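You operate a simulated robot arm through the tools that you are given. There is no shell and no other tool.

Carry out the task below with a simulated two-armed robot. There is one attempt and no reset: what you move stays moved.

JOB
Put the film brake on and set it to 10 newtons.
Fine: the nut is under the clear cover, close it again; leave the machine locked off.

The check looks at the end state, three seconds after you hand in, the way a careful person would. Anything else that was tipped, shoved, dropped, spilled or broken makes it a failure. Lids that push on must go on centred and level and be pressed home; caps that screw on are set level and turned clockwise until they are tight.

ROBOT AND FRAMES
Two 6-joint arms with two-finger grippers on one trunk that stands fixed in place. Base frame: the origin is at the foot of the trunk, x ahead of it, y to its left, z up. Lengths are in cm, angles in rad, forces in N, time in s.
The left shoulder is at [6.1, 14.3, 90], the right one opposite. With the tool pointing down near the work surface each hand reaches from about 10 to 68 cm from the base axis, measured 20 degrees to its own side. Payload 2.45 kg a hand.
Tool frame (each hand has its own): the origin (TCP) lies between the finger pads and is the grasp point; the fingertips stand 2.6 cm ahead of it; z points along the fingers, y is the line along which they close. The gripper opens to 9.6 cm; its body begins 6.9 cm behind the TCP.
Orientation is that of the tool frame in the base frame, as [roll, pitch, yaw] about the fixed x, y, z axes, in that order (R = Rz(yaw) Ry(pitch) Rx(roll)). With the fingers straight down and closing along the base's y, the tool's x points along the base's -x, its y along +y and its z along -z.

CONTROLS
- The arms move only by the tool step_arm. It takes "left_plan", "right_plan" or both (then of equal length, played together; a hand with none holds still); each is a list of rows, each a list of 7 numbers: the shift along the base's x, y, z in cm, then the turn, a rotation vector about the base's x, y, z in rad, then the gripper command, from -1 (fully open) to 1 (shut), values between in proportion. In form: [[tx, ty, tz, wx, wy, wz, gripper], ...]. A call has 1 to 20 rows; each row is the pose to reach, as a shift and turn from the pose commanded when the call began. A row lasts 0.2 s, in which the tool goes at most 5 cm and 0.15 rad; a call with a longer step from one row to the next is refused whole, and so is a gripper value outside its range. A pose out of reach is approached as far as the arm can. The call stops where the force on the tool passes 60 N (or 10 N more than at its start, if that is more) or the arm is blocked; 0.2 s more then pass. Each finger travels about 7.99 cm/s and halts on what it meets, pressing with about 33 N; the grip force reading is that of the motor and also rises with nothing between the fingers. The clock runs only during rows and for 0.2 s after the last one: add rows that repeat a pose to give the fingers time. The reply holds the time, the measured pose of the TCP, the force on the tool along the base axes, the opening and the grip force, in the units named above and with some noise, with the torque about the TCP (base axes, N m) and any sound that the robot's microphone picked up.
- Cameras (640 x 400 px; columns grow to the right, rows downward): "scene" is now at [14.86, 1.34, 152.55]; the picture's right is [0.16, -0.99, -0.00], its down [-0.56, -0.09, -0.82] and it looks along [0.81, 0.14, -0.57] (base axes); focal length 333 px, centre (320, 200). "left" rides on the left gripper at [8.2, -0.3, -9.8] in its tool frame; the picture's right is [0.04, 1.00, 0.00], its down [-0.73, 0.03, -0.68] and it looks along [-0.68, 0.03, 0.73] (tool axes); focal length 256 px, centre (320, 200). "right" rides on the right gripper at [8.2, 0.3, -9.8] in its tool frame; the picture's right is [-0.04, 1.00, 0.00], its down [-0.73, -0.03, -0.68] and it looks along [-0.68, -0.03, 0.73] (tool axes); focal length 256 px, centre (320, 200). There is no depth. A picture from a camera that has moved, and an enlarged one, comes with that camera's place and axes in the base frame and with its lens.
- snapshot(camera): a new picture of that camera. It takes no simulated time.
- lift_body(by): slides the trunk up (or, below 0, down) by that many cm; the arms and the scene camera ride with it, the base frame stays. It gives what a move gives, with no picture.
- aim_head(pan, tilt): turns the head with the scene camera to pan (to the left, within 1.501 rad either way) and tilt (down, from -0.506 to 1.204), counted from straight ahead of the robot. It gives what a move gives.
- close_up(camera, box): a new picture of the part [left, top, right, bottom] of that camera's present view, enlarged. It takes no simulated time.
- finish_job(): hands the job in; it is judged then, once.

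Nothing tells you positions but the pictures and the camera data. Unless the task says otherwise, let go and move clear before handing in.

The tools are called after "Request:" as name(argument=value, ...) on one line, values as JSON. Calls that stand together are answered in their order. step_arm: Moves the arms, as the interface text tells. Its arguments: {"type":"object","properties":{"left_plan":{"type":"array"},"right_plan":{"type":"array"}},"required":[]} The other tools are called the same way: lift_body (by) moves the trunk up or down; aim_head (pan, tilt) turns the head that bears the scene camera; snapshot (camera) takes a picture; close_up (camera, box) takes an enlarged picture of a part of a camera's view; finish_job () hands the job in.

At the start:

```text
clock: 0.0
left_tool_pos: [45.53, 24.62, 122.48]
left_orientation: [-3.141, 0.0, 3.138]
left_force: [0.5, -0.1, -0.4]
left_moment: [0.01, 0.03, -0.02]
left_opening: 9.63
left_grip_force: 0.2
right_tool_pos: [42.59, -10.54, 122.22]
right_orientation: [3.14, 0.001, 3.141]
right_force: [0.5, 0.1, 0.0]
right_moment: [0.01, 0.0, -0.01]
right_opening: 9.6
right_grip_force: 0.0
trunk travel left (down, up): [-52.5, 6.5]
head pan, tilt (commanded): [0.166, 0.6]
```

scene: 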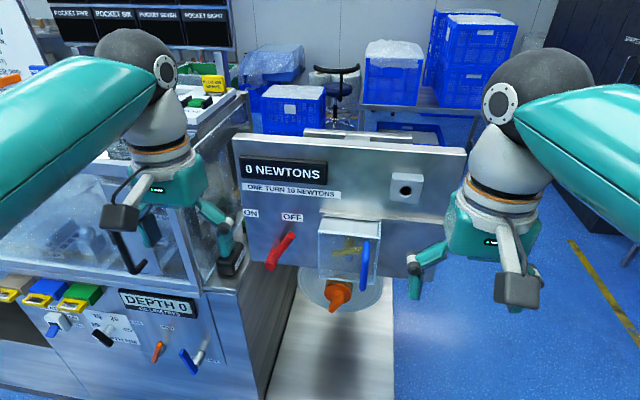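
right: 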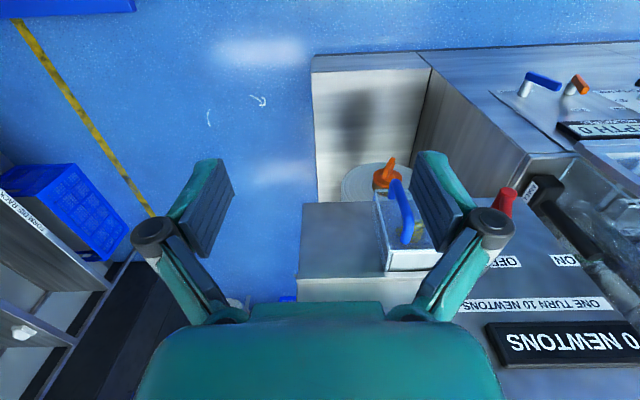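
left: 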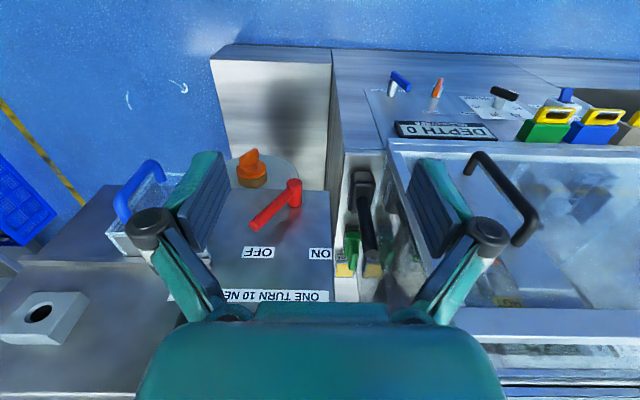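

I see a sloped or vertical panel showing "0 NEWTONS", with a red lever labelled ON/OFF, a clear box with a brass wing nut and a blue handle, and an orange knob below it. I'll look closer before I touch anything.

Request:
close_up(camera="scene", box=[220, 120, 480, 320])

Request:
close_up(camera="scene", box=[0, 200, 300, 400])

Request:
close_up(camera="right", box=[300, 120, 640, 380])

Request:
close_up(camera="left", box=[80, 120, 400, 320])

```text
2.00 times, centred on (350, 220) of scene
camera zoom: at [14.86, 1.34, 152.55], right [0.16, -0.99, 0.0], down [-0.56, -0.09, -0.82], along [0.81, 0.14, -0.57], focal length 666 px, centre (260, 160)
```

zoom: 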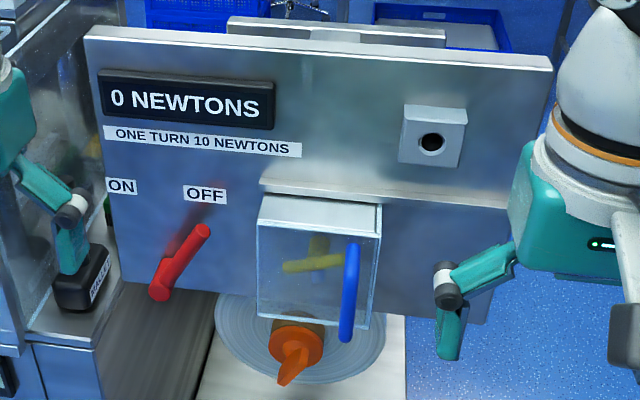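

```text
2.00 times, centred on (150, 300) of scene
camera zoom: at [14.86, 1.34, 152.55], right [0.16, -0.99, 0.0], down [-0.56, -0.09, -0.82], along [0.81, 0.14, -0.57], focal length 666 px, centre (660, 0)
```

zoom: 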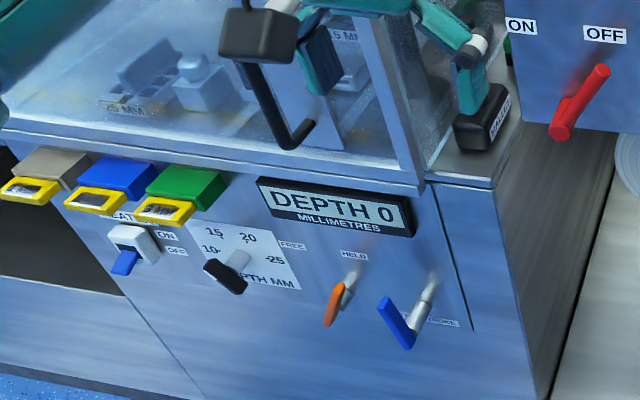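

```text
1.54 times, centred on (470, 250) of right
camera zoom: at [34.41, -10.22, 132.11], right [0.04, 1.0, 0.0], down [0.73, -0.03, 0.68], along [0.68, -0.03, -0.73], focal length 394 px, centre (89, 123)
```

zoom: 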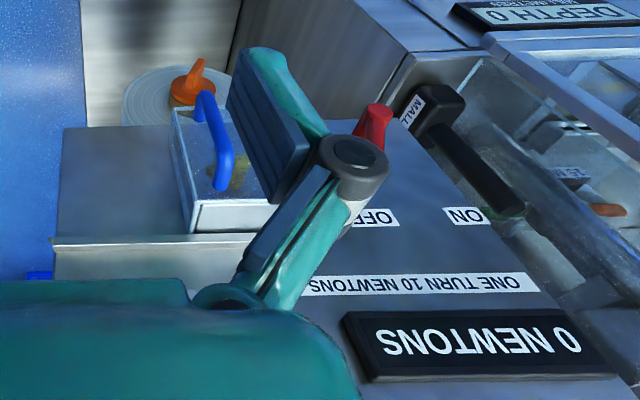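

```text
2.00 times, centred on (240, 220) of left
camera zoom: at [37.37, 24.44, 132.25], right [-0.04, 1.0, 0.0], down [0.73, 0.03, 0.68], along [0.68, 0.02, -0.73], focal length 512 px, centre (480, 160)
```

zoom: 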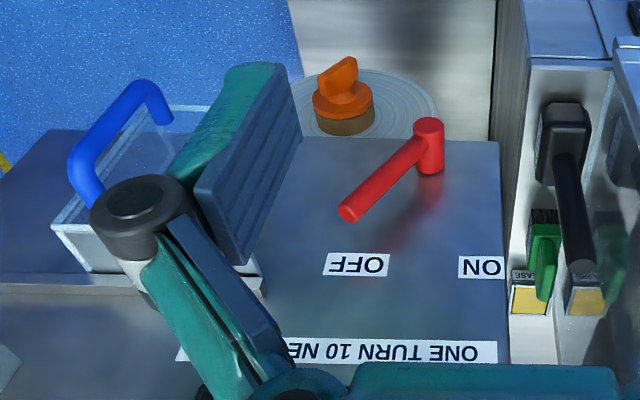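

Some of the view is blocked by the hands, so I'll turn the head to survey the whole machine, looking for the lock-off device and any labels.

Request:
aim_head(pan=0.5, tilt=0.6)

Request:
snapshot(camera="scene")

Request:
aim_head(pan=-0.3, tilt=0.5)

Request:
snapshot(camera="scene")

Request:
aim_head(pan=0.166, tilt=0.9)

Request:
snapshot(camera="scene")

```text
clock: 0.8
left_tool_pos: [45.49, 24.59, 122.55]
left_orientation: [-3.141, 0.0, 3.138]
left_force: [0.0, -0.1, -0.4]
left_moment: [0.01, -0.01, -0.01]
left_opening: 9.61
left_grip_force: 0.2
right_tool_pos: [42.55, -10.51, 122.27]
right_orientation: [3.14, 0.0, -3.14]
right_force: [-0.5, 0.0, 0.0]
right_moment: [0.02, 0.0, -0.05]
right_opening: 9.58
right_grip_force: 0.1
trunk travel left (down, up): [-52.5, 6.5]
head pan, tilt (commanded): [0.499, 0.6]
```

```text
taken
camera scene: at [13.91, 4.11, 152.55], right [0.48, -0.88, 0.0], down [-0.5, -0.27, -0.82], along [0.72, 0.39, -0.57], focal length 333 px, centre (320, 200)
```

scene: 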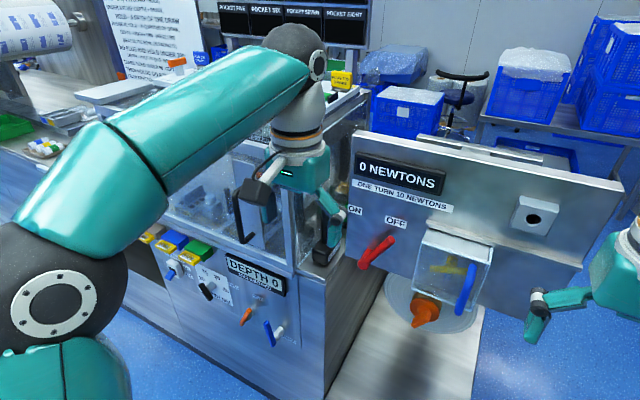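

```text
clock: 1.9
left_tool_pos: [45.43, 24.61, 122.52]
left_orientation: [3.14, -0.001, 3.136]
left_force: [0.1, -0.6, -0.2]
left_moment: [0.03, -0.01, 0.03]
left_opening: 9.6
left_grip_force: 0.1
right_tool_pos: [42.59, -10.58, 122.36]
right_orientation: [3.141, 0.0, 3.14]
right_force: [-0.2, -0.2, 0.0]
right_moment: [-0.01, 0.0, 0.01]
right_opening: 9.62
right_grip_force: 0.0
trunk travel left (down, up): [-52.5, 6.5]
head pan, tilt (commanded): [-0.3, 0.499]
```

```text
taken
camera scene: at [14.83, -2.8, 153.46], right [-0.3, -0.96, 0.0], down [-0.46, 0.14, -0.88], along [0.84, -0.26, -0.48], focal length 333 px, centre (320, 200)
```

scene: 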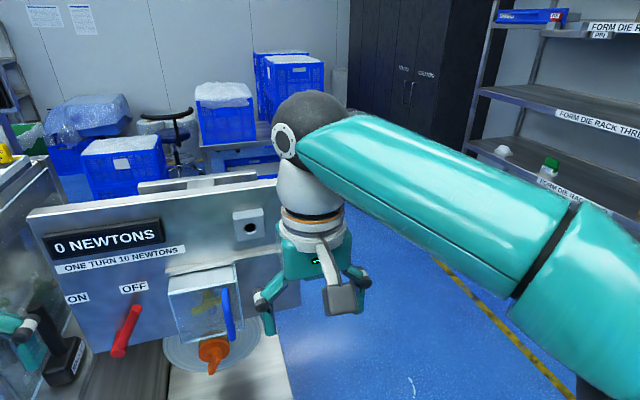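

```text
clock: 2.9
left_tool_pos: [45.59, 24.54, 122.44]
left_orientation: [-3.142, -0.001, 3.137]
left_force: [-0.1, 0.3, -0.2]
left_moment: [0.0, 0.04, -0.05]
left_opening: 9.58
left_grip_force: 0.0
right_tool_pos: [42.63, -10.45, 122.33]
right_orientation: [3.14, -0.001, -3.141]
right_force: [-0.3, 0.2, 0.3]
right_moment: [0.02, 0.0, 0.02]
right_opening: 9.62
right_grip_force: 0.0
trunk travel left (down, up): [-52.5, 6.5]
head pan, tilt (commanded): [0.166, 0.901]
```

```text
taken
camera scene: at [13.59, 1.12, 150.08], right [0.16, -0.99, 0.0], down [-0.77, -0.13, -0.62], along [0.61, 0.1, -0.78], focal length 333 px, centre (320, 200)
```

scene: 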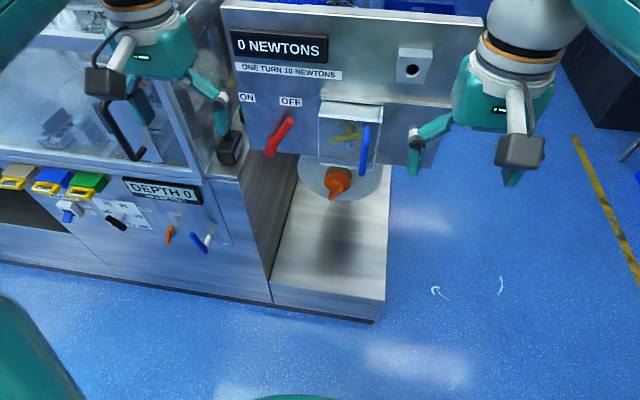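

There's a notice board at the far left that may carry instructions. I'll turn the head to read it and check the rest of the machine for the lock-off.

Request:
aim_head(pan=0.75, tilt=0.3)

Request:
snapshot(camera="scene")

Request:
aim_head(pan=1.2, tilt=0.5)

Request:
snapshot(camera="scene")

Request:
aim_head(pan=-1.0, tilt=0.5)

Request:
snapshot(camera="scene")

```text
clock: 3.9
left_tool_pos: [45.52, 24.75, 122.53]
left_orientation: [-3.141, -0.001, 3.139]
left_force: [0.5, 0.4, -0.7]
left_moment: [0.0, -0.02, -0.01]
left_opening: 9.6
left_grip_force: 0.1
right_tool_pos: [42.58, -10.56, 122.32]
right_orientation: [3.141, 0.002, -3.142]
right_force: [-1.0, -0.3, -0.4]
right_moment: [-0.01, -0.02, 0.03]
right_opening: 9.61
right_grip_force: 0.0
trunk travel left (down, up): [-52.5, 6.5]
head pan, tilt (commanded): [0.75, 0.3]
```

```text
taken
camera scene: at [12.98, 6.25, 155.29], right [0.68, -0.73, 0.0], down [-0.22, -0.2, -0.95], along [0.7, 0.65, -0.3], focal length 333 px, centre (320, 200)
```

scene: 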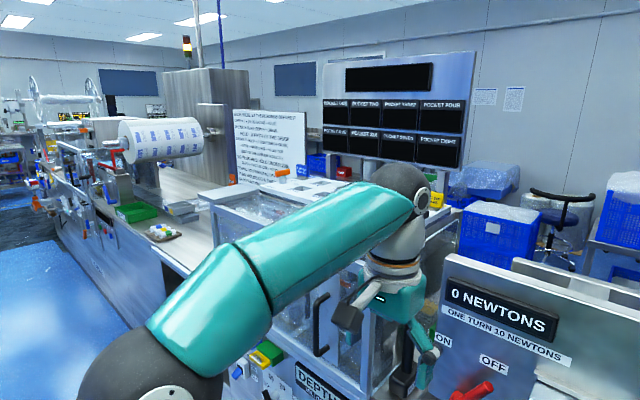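

```text
clock: 4.8
left_tool_pos: [45.44, 24.69, 122.42]
left_orientation: [-3.141, 0.0, 3.138]
left_force: [1.2, 0.0, 0.6]
left_moment: [0.0, 0.01, -0.01]
left_opening: 9.59
left_grip_force: 0.1
right_tool_pos: [42.62, -10.44, 122.24]
right_orientation: [3.141, 0.0, -3.141]
right_force: [0.1, -0.3, 1.2]
right_moment: [-0.01, -0.01, 0.0]
right_opening: 9.58
right_grip_force: 0.0
trunk travel left (down, up): [-52.5, 6.5]
head pan, tilt (commanded): [1.201, 0.499]
```

```text
taken
camera scene: at [9.44, 8.37, 153.47], right [0.93, -0.36, 0.0], down [-0.17, -0.45, -0.88], along [0.32, 0.82, -0.48], focal length 333 px, centre (320, 200)
```

scene: 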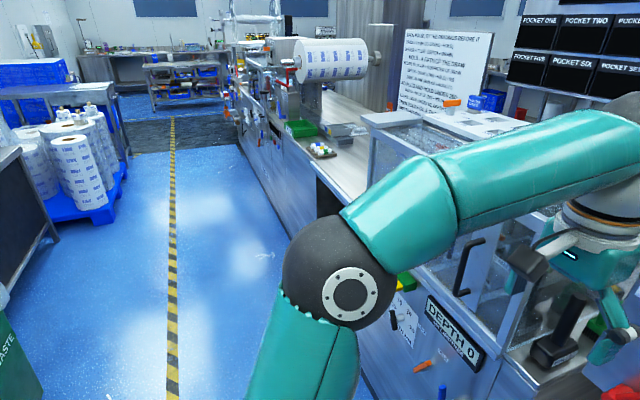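

```text
clock: 6.8
left_tool_pos: [45.41, 24.64, 122.46]
left_orientation: [3.141, -0.001, 3.137]
left_force: [0.3, -0.1, -0.1]
left_moment: [-0.03, -0.03, 0.0]
left_opening: 9.6
left_grip_force: 0.1
right_tool_pos: [42.57, -10.6, 122.24]
right_orientation: [-3.141, -0.001, -3.14]
right_force: [1.0, 0.6, 1.0]
right_moment: [0.05, 0.01, 0.0]
right_opening: 9.57
right_grip_force: 0.0
trunk travel left (down, up): [-52.5, 6.5]
head pan, tilt (commanded): [-1.0, 0.499]
```

```text
taken
camera scene: at [11.06, -7.77, 153.46], right [-0.84, -0.54, 0.0], down [-0.26, 0.4, -0.88], along [0.47, -0.74, -0.48], focal length 333 px, centre (320, 200)
```

scene: 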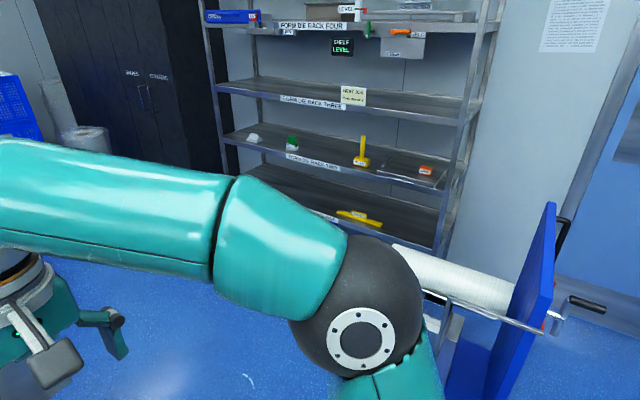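

Request:
aim_head(pan=0.85, tilt=0.3)

Request:
snapshot(camera="scene")

Request:
close_up(camera="scene", box=[230, 90, 390, 190])

Request:
close_up(camera="scene", box=[240, 100, 340, 160])

Request:
close_up(camera="scene", box=[270, 150, 400, 230])

```text
clock: 8.7
left_tool_pos: [45.48, 24.68, 122.48]
left_orientation: [-3.141, -0.001, 3.137]
left_force: [-0.7, -0.6, 0.2]
left_moment: [0.0, 0.01, -0.01]
left_opening: 9.58
left_grip_force: 0.1
right_tool_pos: [42.57, -10.51, 122.37]
right_orientation: [3.141, 0.0, 3.14]
right_force: [-0.3, 0.3, 0.2]
right_moment: [-0.02, 0.01, 0.03]
right_opening: 9.6
right_grip_force: 0.0
trunk travel left (down, up): [-52.5, 6.5]
head pan, tilt (commanded): [0.85, 0.3]
```

```text
taken
camera scene: at [12.31, 6.9, 155.3], right [0.75, -0.66, 0.0], down [-0.2, -0.22, -0.96], along [0.63, 0.72, -0.3], focal length 333 px, centre (320, 200)
```

scene: 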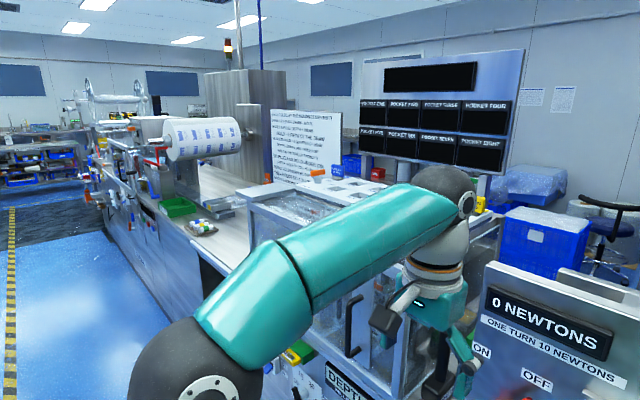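

```text
4.00 times, centred on (310, 140) of scene
camera zoom: at [12.31, 6.9, 155.3], right [0.75, -0.66, 0.0], down [-0.2, -0.22, -0.96], along [0.63, 0.72, -0.3], focal length 1332 px, centre (360, 440)
```

zoom: 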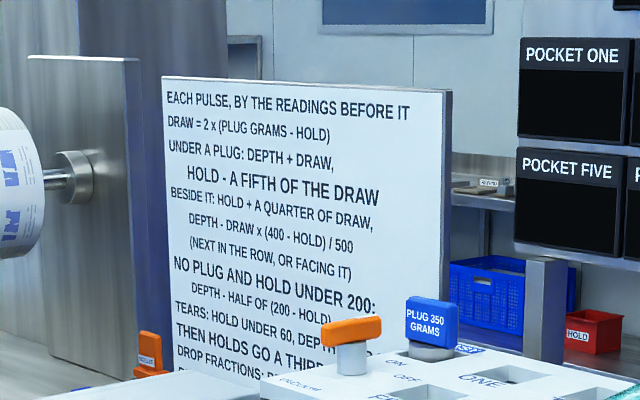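

```text
6.40 times, centred on (290, 130) of scene
camera zoom: at [12.31, 6.9, 155.3], right [0.75, -0.66, 0.0], down [-0.2, -0.22, -0.96], along [0.63, 0.72, -0.3], focal length 2131 px, centre (512, 648)
```

zoom: 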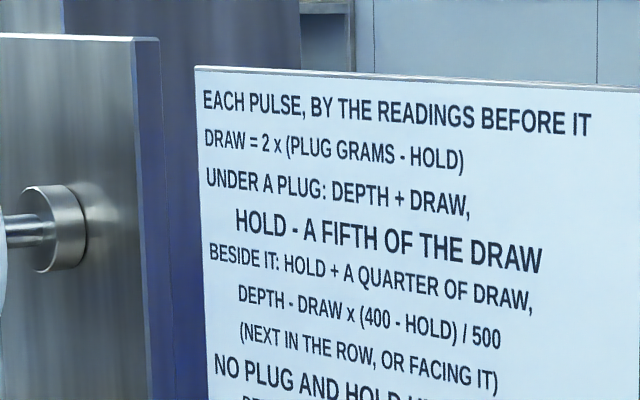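

```text
4.92 times, centred on (335, 190) of scene
camera zoom: at [12.31, 6.9, 155.3], right [0.75, -0.66, 0.0], down [-0.2, -0.22, -0.96], along [0.63, 0.72, -0.3], focal length 1639 px, centre (246, 249)
```

zoom: 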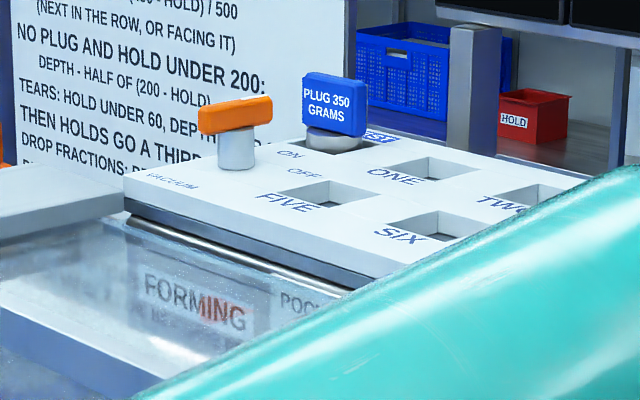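

The board is about the forming job, not this one. I'll go back to the brake panel and read every label near it.

Request:
aim_head(pan=0.166, tilt=0.7)

Request:
close_up(camera="scene", box=[310, 150, 400, 290])

Request:
close_up(camera="scene", box=[225, 150, 325, 250])

Request:
close_up(camera="scene", box=[140, 200, 280, 290])

Request:
close_up(camera="left", box=[310, 130, 410, 310])

Request:
close_up(camera="left", box=[360, 50, 640, 150])

Request:
close_up(camera="left", box=[90, 130, 330, 300])

```text
clock: 9.7
left_tool_pos: [45.47, 24.67, 122.56]
left_orientation: [-3.14, 0.001, 3.139]
left_force: [-0.9, -0.1, -1.5]
left_moment: [0.02, 0.02, 0.0]
left_opening: 9.58
left_grip_force: 0.0
right_tool_pos: [42.55, -10.51, 122.32]
right_orientation: [-3.142, -0.001, 3.141]
right_force: [0.4, -0.4, 0.4]
right_moment: [0.03, -0.01, 0.0]
right_opening: 9.59
right_grip_force: 0.0
trunk travel left (down, up): [-52.5, 6.5]
head pan, tilt (commanded): [0.166, 0.7]
```

```text
2.86 times, centred on (355, 220) of scene
camera zoom: at [14.52, 1.3, 151.69], right [0.17, -0.99, 0.0], down [-0.64, -0.11, -0.76], along [0.75, 0.13, -0.64], focal length 951 px, centre (220, 143)
```

zoom: 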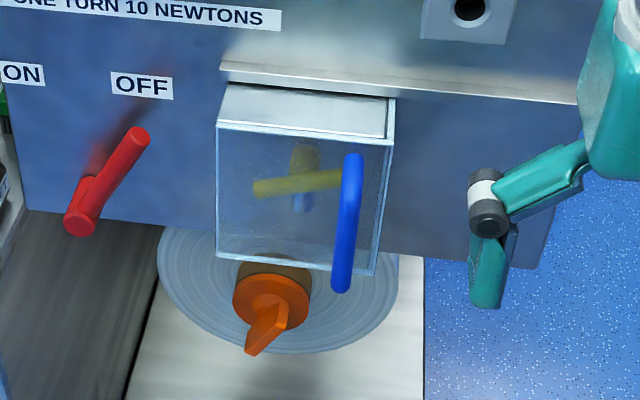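

```text
4.00 times, centred on (275, 200) of scene
camera zoom: at [14.52, 1.3, 151.69], right [0.17, -0.99, 0.0], down [-0.64, -0.11, -0.76], along [0.75, 0.13, -0.64], focal length 1332 px, centre (500, 200)
```

zoom: 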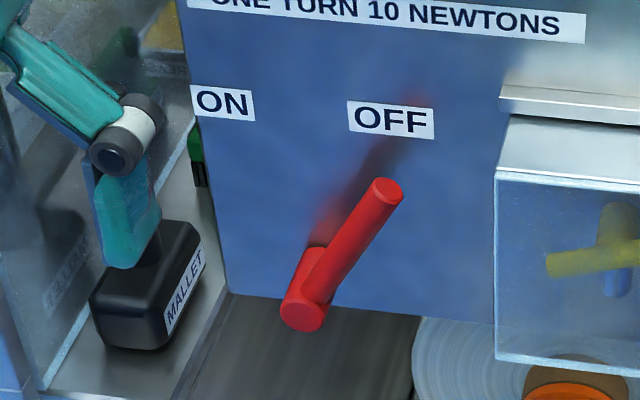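

```text
4.44 times, centred on (210, 245) of scene
camera zoom: at [14.52, 1.3, 151.69], right [0.17, -0.99, 0.0], down [-0.64, -0.11, -0.76], along [0.75, 0.13, -0.64], focal length 1480 px, centre (809, 0)
```

zoom: 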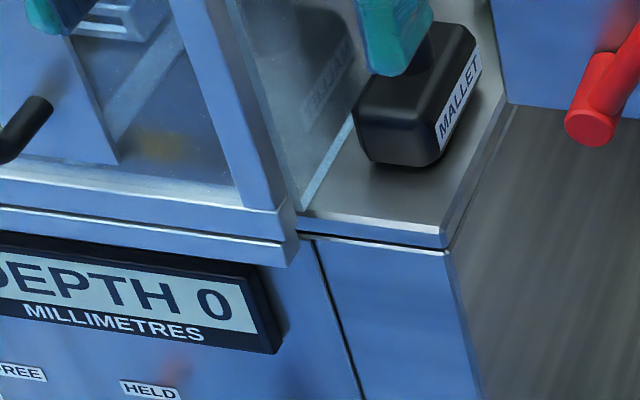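

```text
2.22 times, centred on (360, 220) of left
camera zoom: at [37.37, 24.44, 132.3], right [-0.04, 1.0, 0.0], down [0.73, 0.03, 0.68], along [0.68, 0.02, -0.73], focal length 569 px, centre (231, 156)
```

zoom: 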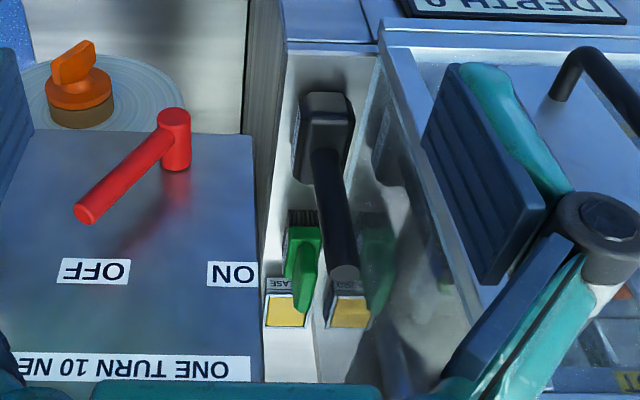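

```text
2.29 times, centred on (500, 100) of left
camera zoom: at [37.37, 24.44, 132.3], right [-0.04, 1.0, 0.0], down [0.73, 0.03, 0.68], along [0.68, 0.02, -0.73], focal length 585 px, centre (-91, 429)
```

zoom: 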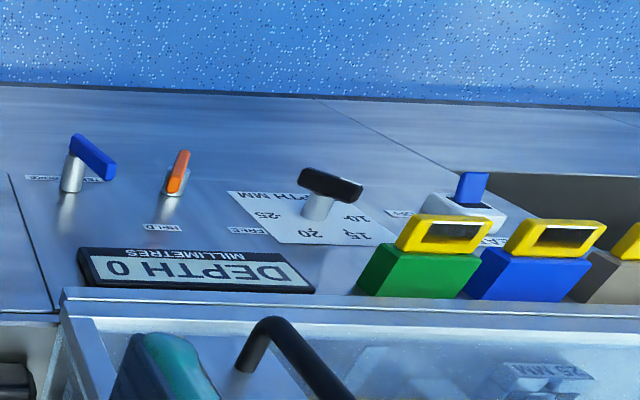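

```text
2.35 times, centred on (210, 215) of left
camera zoom: at [37.37, 24.44, 132.3], right [-0.04, 1.0, 0.0], down [0.73, 0.03, 0.68], along [0.68, 0.02, -0.73], focal length 602 px, centre (579, 165)
```

zoom: 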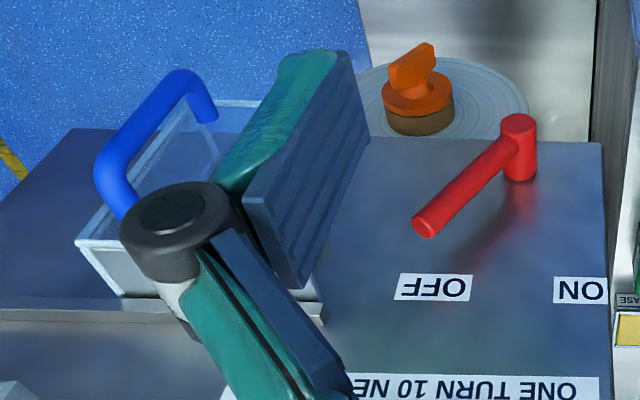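

The panel is vertical, facing the robot at about x = 69. The ON and OFF labels are near [69, 25.5, 110] and [69, 16.4, 110], and the red lever pivots near [65, 21, 99]. Next I want to know how the cover opens, what the orange knob and the block with the hole are for, and where the lock-off is.

Request:
close_up(camera="scene", box=[370, 120, 450, 170])

Request:
close_up(camera="scene", box=[310, 170, 390, 220])

Request:
close_up(camera="scene", box=[310, 220, 390, 270])

Request:
close_up(camera="right", box=[330, 140, 460, 290])

Request:
close_up(camera="left", box=[0, 140, 220, 380])

Request:
snapshot(camera="scene")

```text
8.00 times, centred on (410, 145) of scene
camera zoom: at [14.52, 1.3, 151.69], right [0.17, -0.99, 0.0], down [-0.64, -0.11, -0.76], along [0.75, 0.13, -0.64], focal length 2663 px, centre (-400, 640)
```

zoom: 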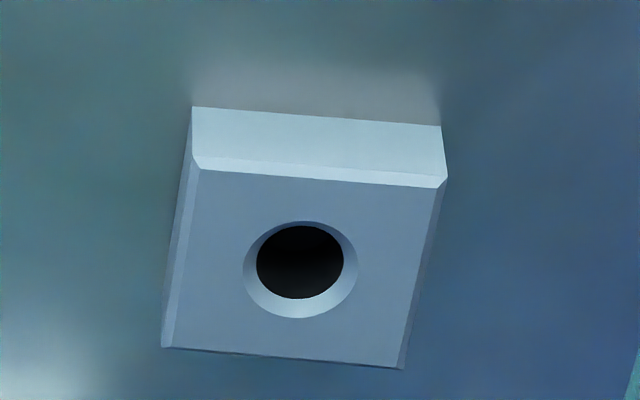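

```text
8.00 times, centred on (350, 195) of scene
camera zoom: at [14.52, 1.3, 151.69], right [0.17, -0.99, 0.0], down [-0.64, -0.11, -0.76], along [0.75, 0.13, -0.64], focal length 2663 px, centre (80, 240)
```

zoom: 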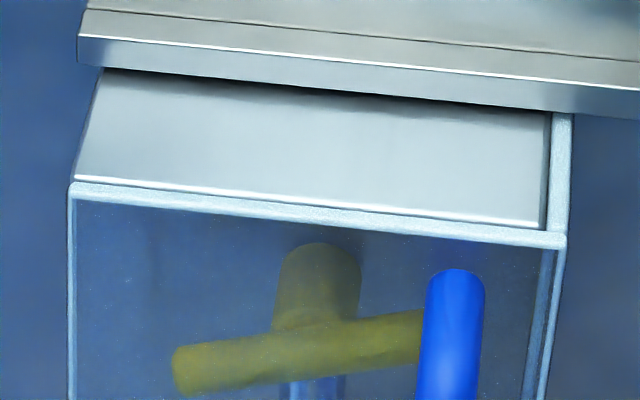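

```text
8.00 times, centred on (350, 245) of scene
camera zoom: at [14.52, 1.3, 151.69], right [0.17, -0.99, 0.0], down [-0.64, -0.11, -0.76], along [0.75, 0.13, -0.64], focal length 2663 px, centre (80, -160)
```

zoom: 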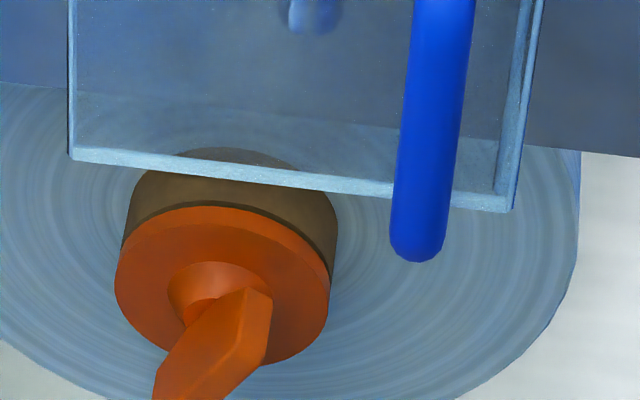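

```text
2.67 times, centred on (395, 215) of right
camera zoom: at [34.4, -10.22, 132.16], right [0.04, 1.0, 0.0], down [0.73, -0.03, 0.68], along [0.68, -0.03, -0.73], focal length 683 px, centre (120, 160)
```

zoom: 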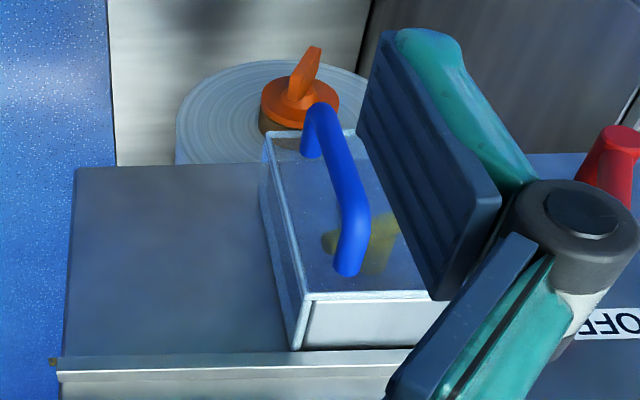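

```text
1.67 times, centred on (110, 260) of left
camera zoom: at [37.37, 24.44, 132.3], right [-0.04, 1.0, 0.0], down [0.73, 0.03, 0.68], along [0.68, 0.02, -0.73], focal length 427 px, centre (670, 100)
```

zoom: 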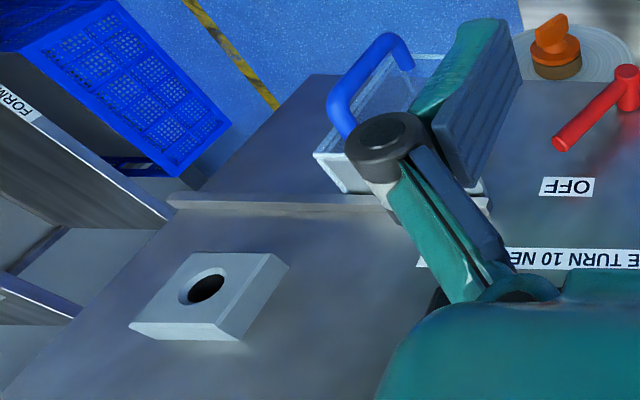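

```text
taken
camera scene: at [14.52, 1.3, 151.69], right [0.17, -0.99, 0.0], down [-0.64, -0.11, -0.76], along [0.75, 0.13, -0.64], focal length 333 px, centre (320, 200)
```

scene: 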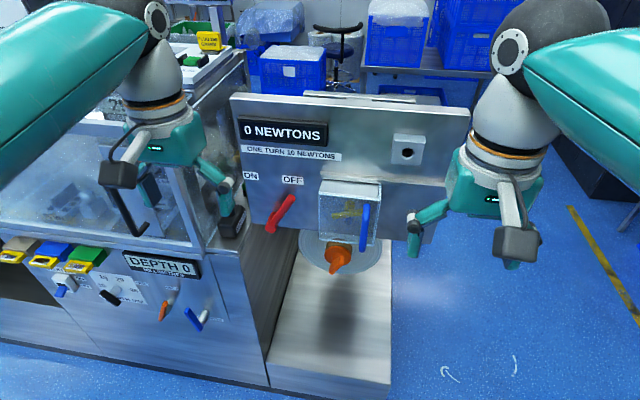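

The cover seems to slide to the right under the rail that runs from its top to the panel's right edge. Before touching it I'll look for a lock, pin or key, so I'll read the machine face on the left and look down around the robot.

Request:
aim_head(pan=0.5, tilt=0.75)

Request:
close_up(camera="scene", box=[140, 180, 340, 320])

Request:
snapshot(camera="scene")

Request:
aim_head(pan=-0.3, tilt=0.9)

Request:
snapshot(camera="scene")

Request:
aim_head(pan=1.3, tilt=1.0)

Request:
snapshot(camera="scene")

Request:
aim_head(pan=-1.3, tilt=0.9)

Request:
snapshot(camera="scene")

```text
clock: 10.5
left_tool_pos: [45.46, 24.55, 122.5]
left_orientation: [3.141, 0.0, 3.14]
left_force: [0.8, -0.3, -0.2]
left_moment: [-0.02, 0.01, -0.01]
left_opening: 9.6
left_grip_force: 0.1
right_tool_pos: [42.59, -10.49, 122.26]
right_orientation: [3.139, 0.001, 3.141]
right_force: [0.2, -0.3, -0.3]
right_moment: [0.0, 0.0, 0.0]
right_opening: 9.62
right_grip_force: 0.0
trunk travel left (down, up): [-52.5, 6.5]
head pan, tilt (commanded): [0.499, 0.75]
```

```text
2.86 times, centred on (240, 250) of scene
camera zoom: at [13.42, 3.85, 151.26], right [0.48, -0.88, 0.0], down [-0.6, -0.33, -0.73], along [0.64, 0.35, -0.68], focal length 951 px, centre (549, 57)
```

zoom: 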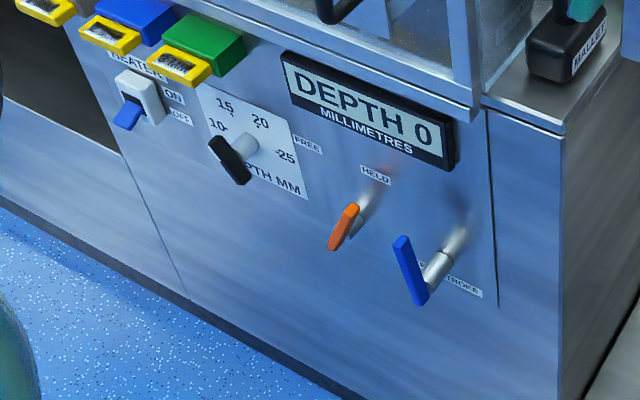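

```text
taken
camera scene: at [13.42, 3.85, 151.26], right [0.48, -0.88, 0.0], down [-0.6, -0.33, -0.73], along [0.64, 0.35, -0.68], focal length 333 px, centre (320, 200)
```

scene: 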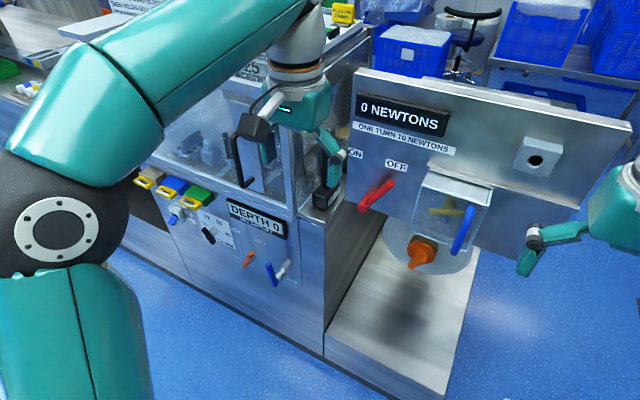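

```text
clock: 11.7
left_tool_pos: [45.47, 24.59, 122.59]
left_orientation: [-3.141, -0.001, 3.137]
left_force: [-0.2, -0.2, -0.2]
left_moment: [0.0, 0.0, 0.03]
left_opening: 9.58
left_grip_force: 0.1
right_tool_pos: [42.6, -10.5, 122.35]
right_orientation: [-3.14, 0.001, -3.14]
right_force: [-0.4, 0.1, -0.7]
right_moment: [0.03, 0.0, 0.01]
right_opening: 9.59
right_grip_force: 0.0
trunk travel left (down, up): [-52.5, 6.5]
head pan, tilt (commanded): [-0.3, 0.901]
```

```text
taken
camera scene: at [13.35, -2.34, 150.07], right [-0.3, -0.96, 0.0], down [-0.75, 0.23, -0.62], along [0.59, -0.18, -0.78], focal length 333 px, centre (320, 200)
```

scene: 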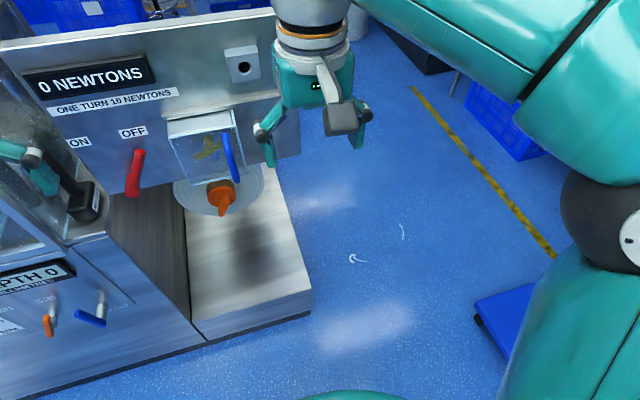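

```text
clock: 13.3
left_tool_pos: [45.47, 24.67, 122.51]
left_orientation: [-3.141, -0.002, 3.137]
left_force: [0.6, -1.2, -0.4]
left_moment: [0.02, -0.02, -0.01]
left_opening: 9.59
left_grip_force: 0.0
right_tool_pos: [42.62, -10.55, 122.24]
right_orientation: [-3.14, 0.0, 3.141]
right_force: [0.1, 0.8, -0.5]
right_moment: [0.0, 0.01, -0.01]
right_opening: 9.62
right_grip_force: 0.1
trunk travel left (down, up): [-52.5, 6.5]
head pan, tilt (commanded): [1.3, 1.0]
```

```text
taken
camera scene: at [8.01, 6.6, 149.35], right [0.96, -0.27, 0.0], down [-0.23, -0.81, -0.54], along [0.14, 0.52, -0.84], focal length 333 px, centre (320, 200)
```

scene: 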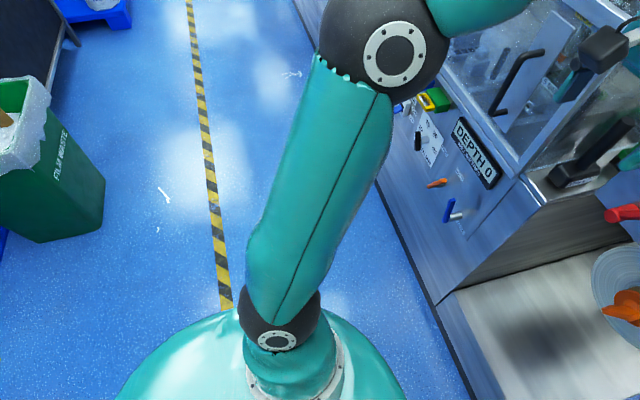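

```text
clock: 15.7
left_tool_pos: [45.58, 24.51, 122.41]
left_orientation: [-3.142, -0.002, 3.139]
left_force: [0.1, 0.9, -0.3]
left_moment: [-0.01, 0.01, 0.03]
left_opening: 9.61
left_grip_force: 0.0
right_tool_pos: [42.55, -10.54, 122.21]
right_orientation: [3.141, -0.002, -3.141]
right_force: [0.3, -0.1, 0.3]
right_moment: [0.03, 0.01, 0.01]
right_opening: 9.58
right_grip_force: 0.1
trunk travel left (down, up): [-52.5, 6.5]
head pan, tilt (commanded): [-1.3, 0.901]
```

```text
taken
camera scene: at [8.16, -7.39, 150.08], right [-0.96, -0.27, 0.0], down [-0.21, 0.76, -0.62], along [0.17, -0.6, -0.78], focal length 333 px, centre (320, 200)
```

scene: 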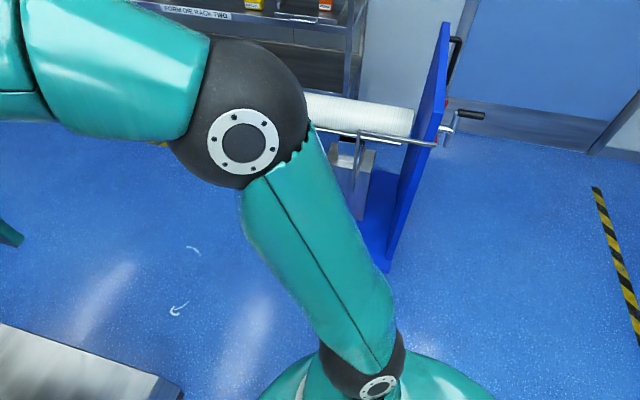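

Something orange with a label stands beside the notice board, so I'll zoom in on it and on the items on the machine bed.

Request:
aim_head(pan=0.95, tilt=0.35)

Request:
snapshot(camera="scene")

Request:
close_up(camera="scene", box=[260, 130, 380, 205])

Request:
close_up(camera="scene", box=[80, 80, 280, 240])

Request:
aim_head(pan=0.35, tilt=0.35)

Request:
snapshot(camera="scene")

```text
clock: 17.8
left_tool_pos: [45.46, 24.48, 122.48]
left_orientation: [-3.141, 0.001, 3.138]
left_force: [0.3, 0.5, 0.5]
left_moment: [-0.01, 0.04, -0.05]
left_opening: 9.61
left_grip_force: 0.1
right_tool_pos: [42.57, -10.48, 122.38]
right_orientation: [3.14, 0.0, 3.141]
right_force: [-0.4, 0.6, 0.9]
right_moment: [-0.02, 0.02, 0.01]
right_opening: 9.59
right_grip_force: 0.1
trunk travel left (down, up): [-52.5, 6.5]
head pan, tilt (commanded): [0.949, 0.351]
```

```text
taken
camera scene: at [11.57, 7.45, 154.83], right [0.81, -0.58, 0.0], down [-0.2, -0.28, -0.94], along [0.55, 0.76, -0.34], focal length 333 px, centre (320, 200)
```

scene: 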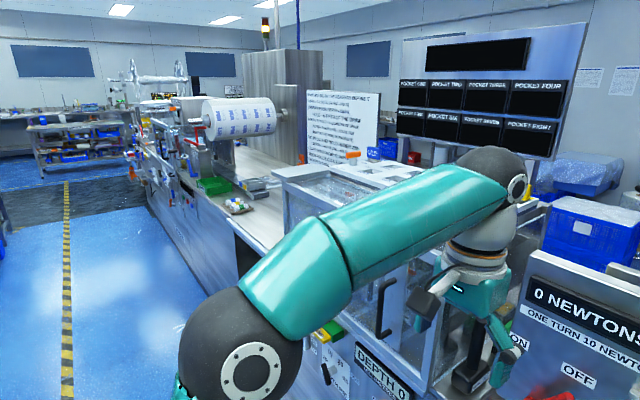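

```text
5.33 times, centred on (320, 168) of scene
camera zoom: at [11.57, 7.45, 154.83], right [0.81, -0.58, 0.0], down [-0.2, -0.28, -0.94], along [0.55, 0.76, -0.34], focal length 1776 px, centre (320, 373)
```

zoom: 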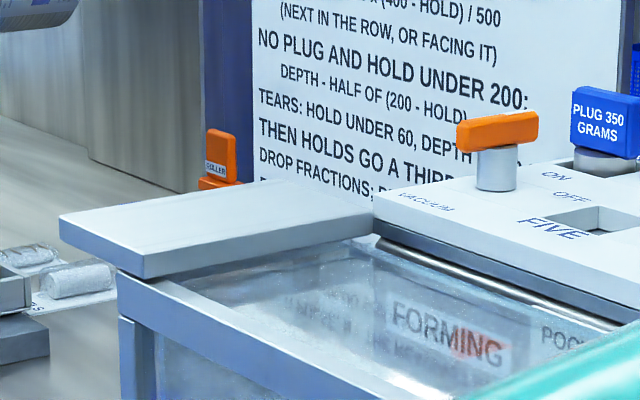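

```text
2.50 times, centred on (180, 160) of scene
camera zoom: at [11.57, 7.45, 154.83], right [0.81, -0.58, 0.0], down [-0.2, -0.28, -0.94], along [0.55, 0.76, -0.34], focal length 832 px, centre (670, 300)
```

zoom: 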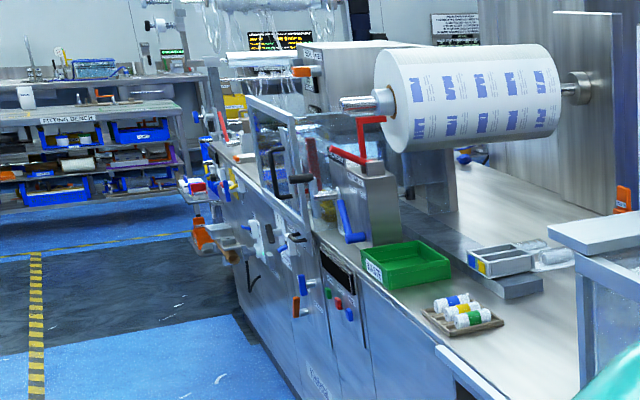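

```text
clock: 18.8
left_tool_pos: [45.38, 24.65, 122.45]
left_orientation: [3.141, 0.001, 3.138]
left_force: [0.1, -0.3, -0.3]
left_moment: [0.0, -0.01, 0.02]
left_opening: 9.6
left_grip_force: 0.1
right_tool_pos: [42.51, -10.58, 122.32]
right_orientation: [3.14, -0.001, 3.141]
right_force: [0.0, -0.1, 0.1]
right_moment: [0.01, 0.0, 0.0]
right_opening: 9.61
right_grip_force: 0.1
trunk travel left (down, up): [-52.5, 6.5]
head pan, tilt (commanded): [0.351, 0.351]
```

```text
taken
camera scene: at [14.88, 3.09, 154.83], right [0.34, -0.94, 0.0], down [-0.32, -0.12, -0.94], along [0.88, 0.32, -0.34], focal length 333 px, centre (320, 200)
```

scene: 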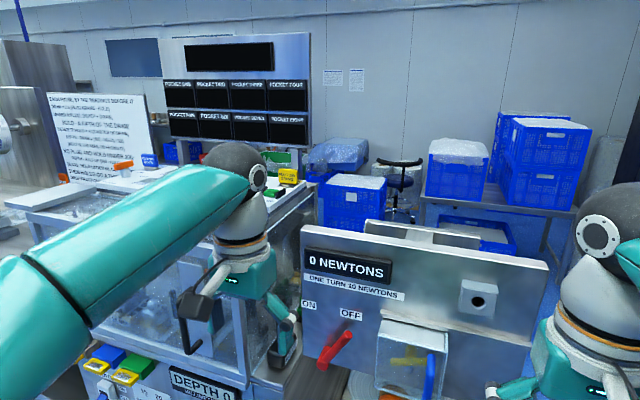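

Request:
close_up(camera="left", box=[325, 220, 385, 300])

Request:
close_up(camera="scene", box=[230, 140, 330, 210])

Request:
close_up(camera="scene", box=[300, 210, 560, 400])

Request:
close_up(camera="scene", box=[60, 330, 260, 400])

```text
5.00 times, centred on (355, 260) of left
camera zoom: at [37.37, 24.44, 132.3], right [-0.04, 1.0, 0.0], down [0.73, 0.03, 0.68], along [0.68, 0.02, -0.73], focal length 1280 px, centre (145, -100)
```

zoom: 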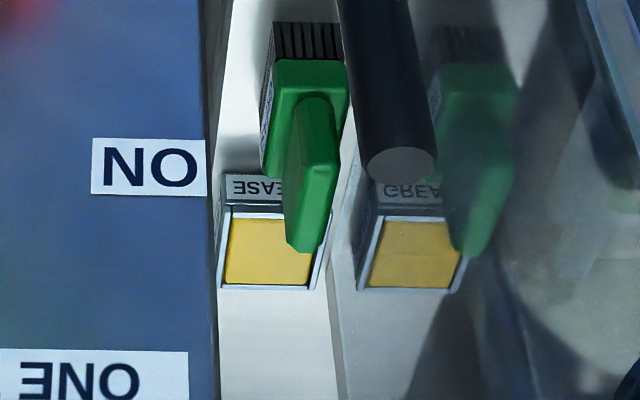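

```text
5.71 times, centred on (280, 175) of scene
camera zoom: at [14.88, 3.09, 154.83], right [0.34, -0.94, 0.0], down [-0.32, -0.12, -0.94], along [0.88, 0.32, -0.34], focal length 1902 px, centre (549, 343)
```

zoom: 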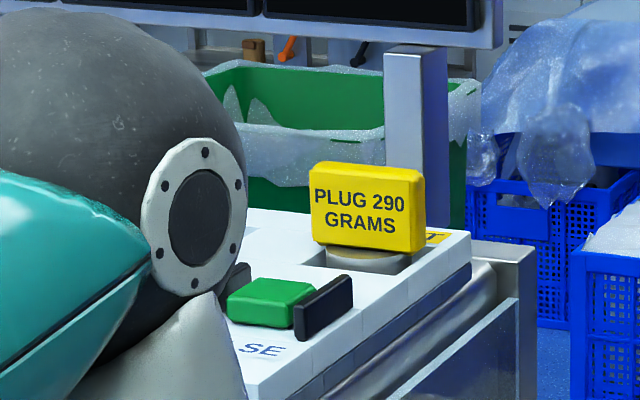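

```text
2.11 times, centred on (430, 305) of scene
camera zoom: at [14.88, 3.09, 154.83], right [0.34, -0.94, 0.0], down [-0.32, -0.12, -0.94], along [0.88, 0.32, -0.34], focal length 701 px, centre (88, -21)
```

zoom: 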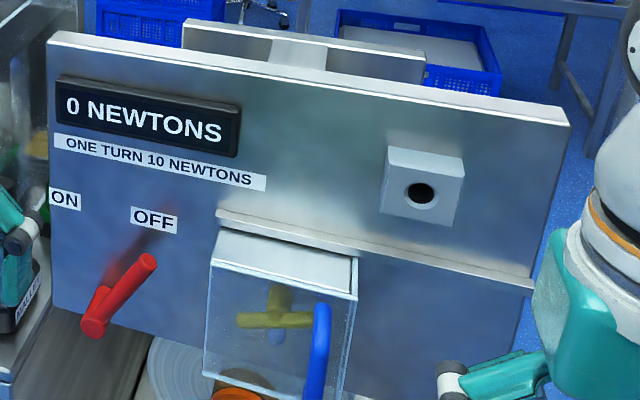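

```text
3.20 times, centred on (160, 365) of scene
camera zoom: at [14.88, 3.09, 154.83], right [0.34, -0.94, 0.0], down [-0.32, -0.12, -0.94], along [0.88, 0.32, -0.34], focal length 1065 px, centre (832, -328)
```

zoom: 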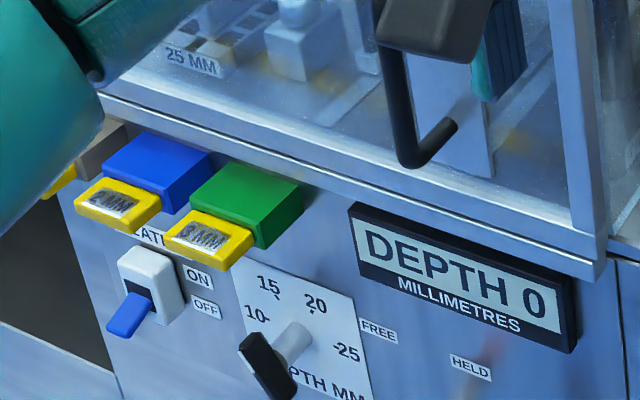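

Nothing in reach looks like a separate lock device, so I take "locked off" as the state it's in now and will leave everything else alone. I'll turn both hands in free space so the fingers point forward at the panel (+x), then look again with the wrist cameras.

Request:
step_arm(left_plan=[[0, 0, 0, 0, -0.14, 0, -1], [0, 0, 0, 0, -0.28, 0, -1], [0, 0, 0, 0, -0.42, 0, -1], [0, 0, 0, 0, -0.56, 0, -1], [0, 0, 0, 0, -0.7, 0, -1], [0, 0, 0, 0, -0.84, 0, -1], [0, 0, 0, 0, -0.98, 0, -1], [0, 0, 0, 0, -1.12, 0, -1], [0, 0, 0, 0, -1.26, 0, -1], [0, 0, 0, 0, -1.4, 0, -1], [0, 0, 0, 0, -1.5, 0, -1], [0, 0, 0, 0, -1.5708, 0, -1]], right_plan=[[0, 0, 0, 0, -0.14, 0, -1], [0, 0, 0, 0, -0.28, 0, -1], [0, 0, 0, 0, -0.42, 0, -1], [0, 0, 0, 0, -0.56, 0, -1], [0, 0, 0, 0, -0.7, 0, -1], [0, 0, 0, 0, -0.84, 0, -1], [0, 0, 0, 0, -0.98, 0, -1], [0, 0, 0, 0, -1.12, 0, -1], [0, 0, 0, 0, -1.26, 0, -1], [0, 0, 0, 0, -1.4, 0, -1], [0, 0, 0, 0, -1.5, 0, -1], [0, 0, 0, 0, -1.5708, 0, -1]])

Request:
snapshot(camera="left")

Request:
snapshot(camera="right")

Request:
snapshot(camera="scene")

```text
clock: 21.4
left_tool_pos: [45.14, 23.29, 123.14]
left_orientation: [1.685, 1.568, 1.686]
left_force: [0.9, 0.9, 0.3]
left_moment: [-0.02, -0.02, -0.02]
left_opening: 9.61
left_grip_force: 0.1
left hand out of reach, approached as far as the arm can: row 12
right_tool_pos: [43.03, -10.24, 122.71]
right_orientation: [-3.122, 1.569, -3.124]
right_force: [1.8, -0.1, 0.1]
right_moment: [0.0, -0.01, 0.01]
right_opening: 9.61
right_grip_force: 0.0
right hand out of reach, approached as far as the arm can: row 12
trunk travel left (down, up): [-52.5, 6.5]
head pan, tilt (commanded): [0.351, 0.351]
```

```text
taken
camera left: at [35.39, 23.2, 115.04], right [0.0, 1.0, -0.04], down [-0.68, 0.03, 0.73], along [0.73, 0.03, 0.68], focal length 256 px, centre (320, 200)
```

left: 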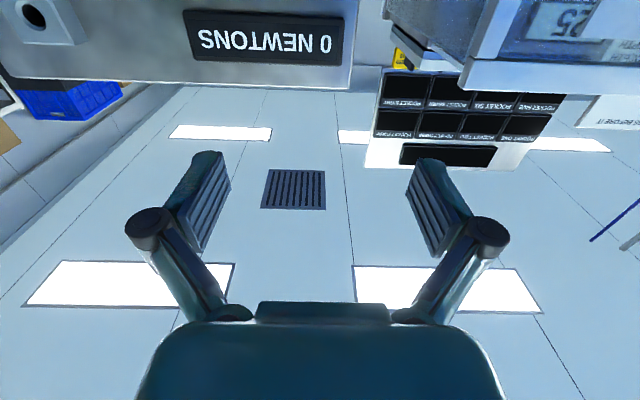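

```text
taken
camera right: at [33.1, -9.97, 114.55], right [0.0, 1.0, 0.04], down [-0.68, -0.03, 0.73], along [0.74, -0.03, 0.68], focal length 256 px, centre (320, 200)
```

right: 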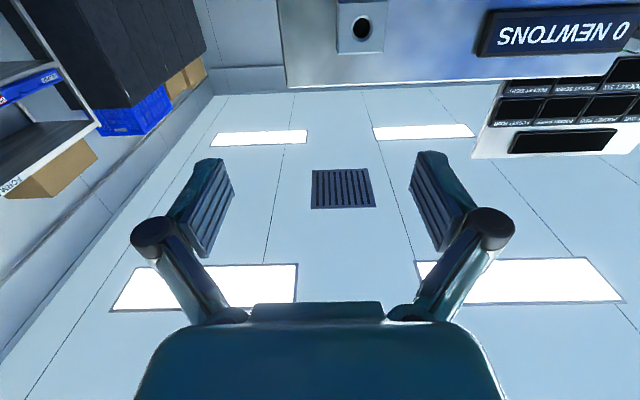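

```text
taken
camera scene: at [14.88, 3.12, 154.83], right [0.34, -0.94, 0.0], down [-0.32, -0.12, -0.94], along [0.88, 0.32, -0.34], focal length 333 px, centre (320, 200)
```

scene: 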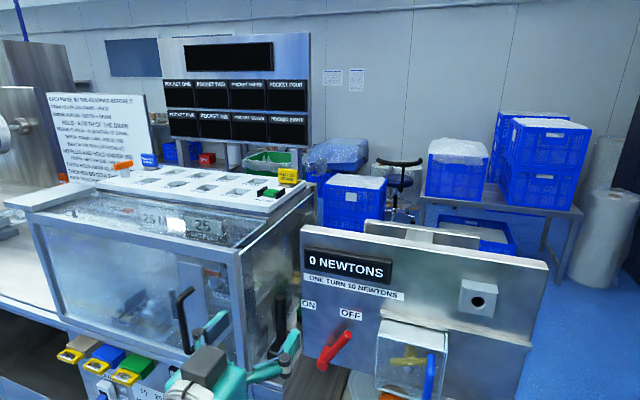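

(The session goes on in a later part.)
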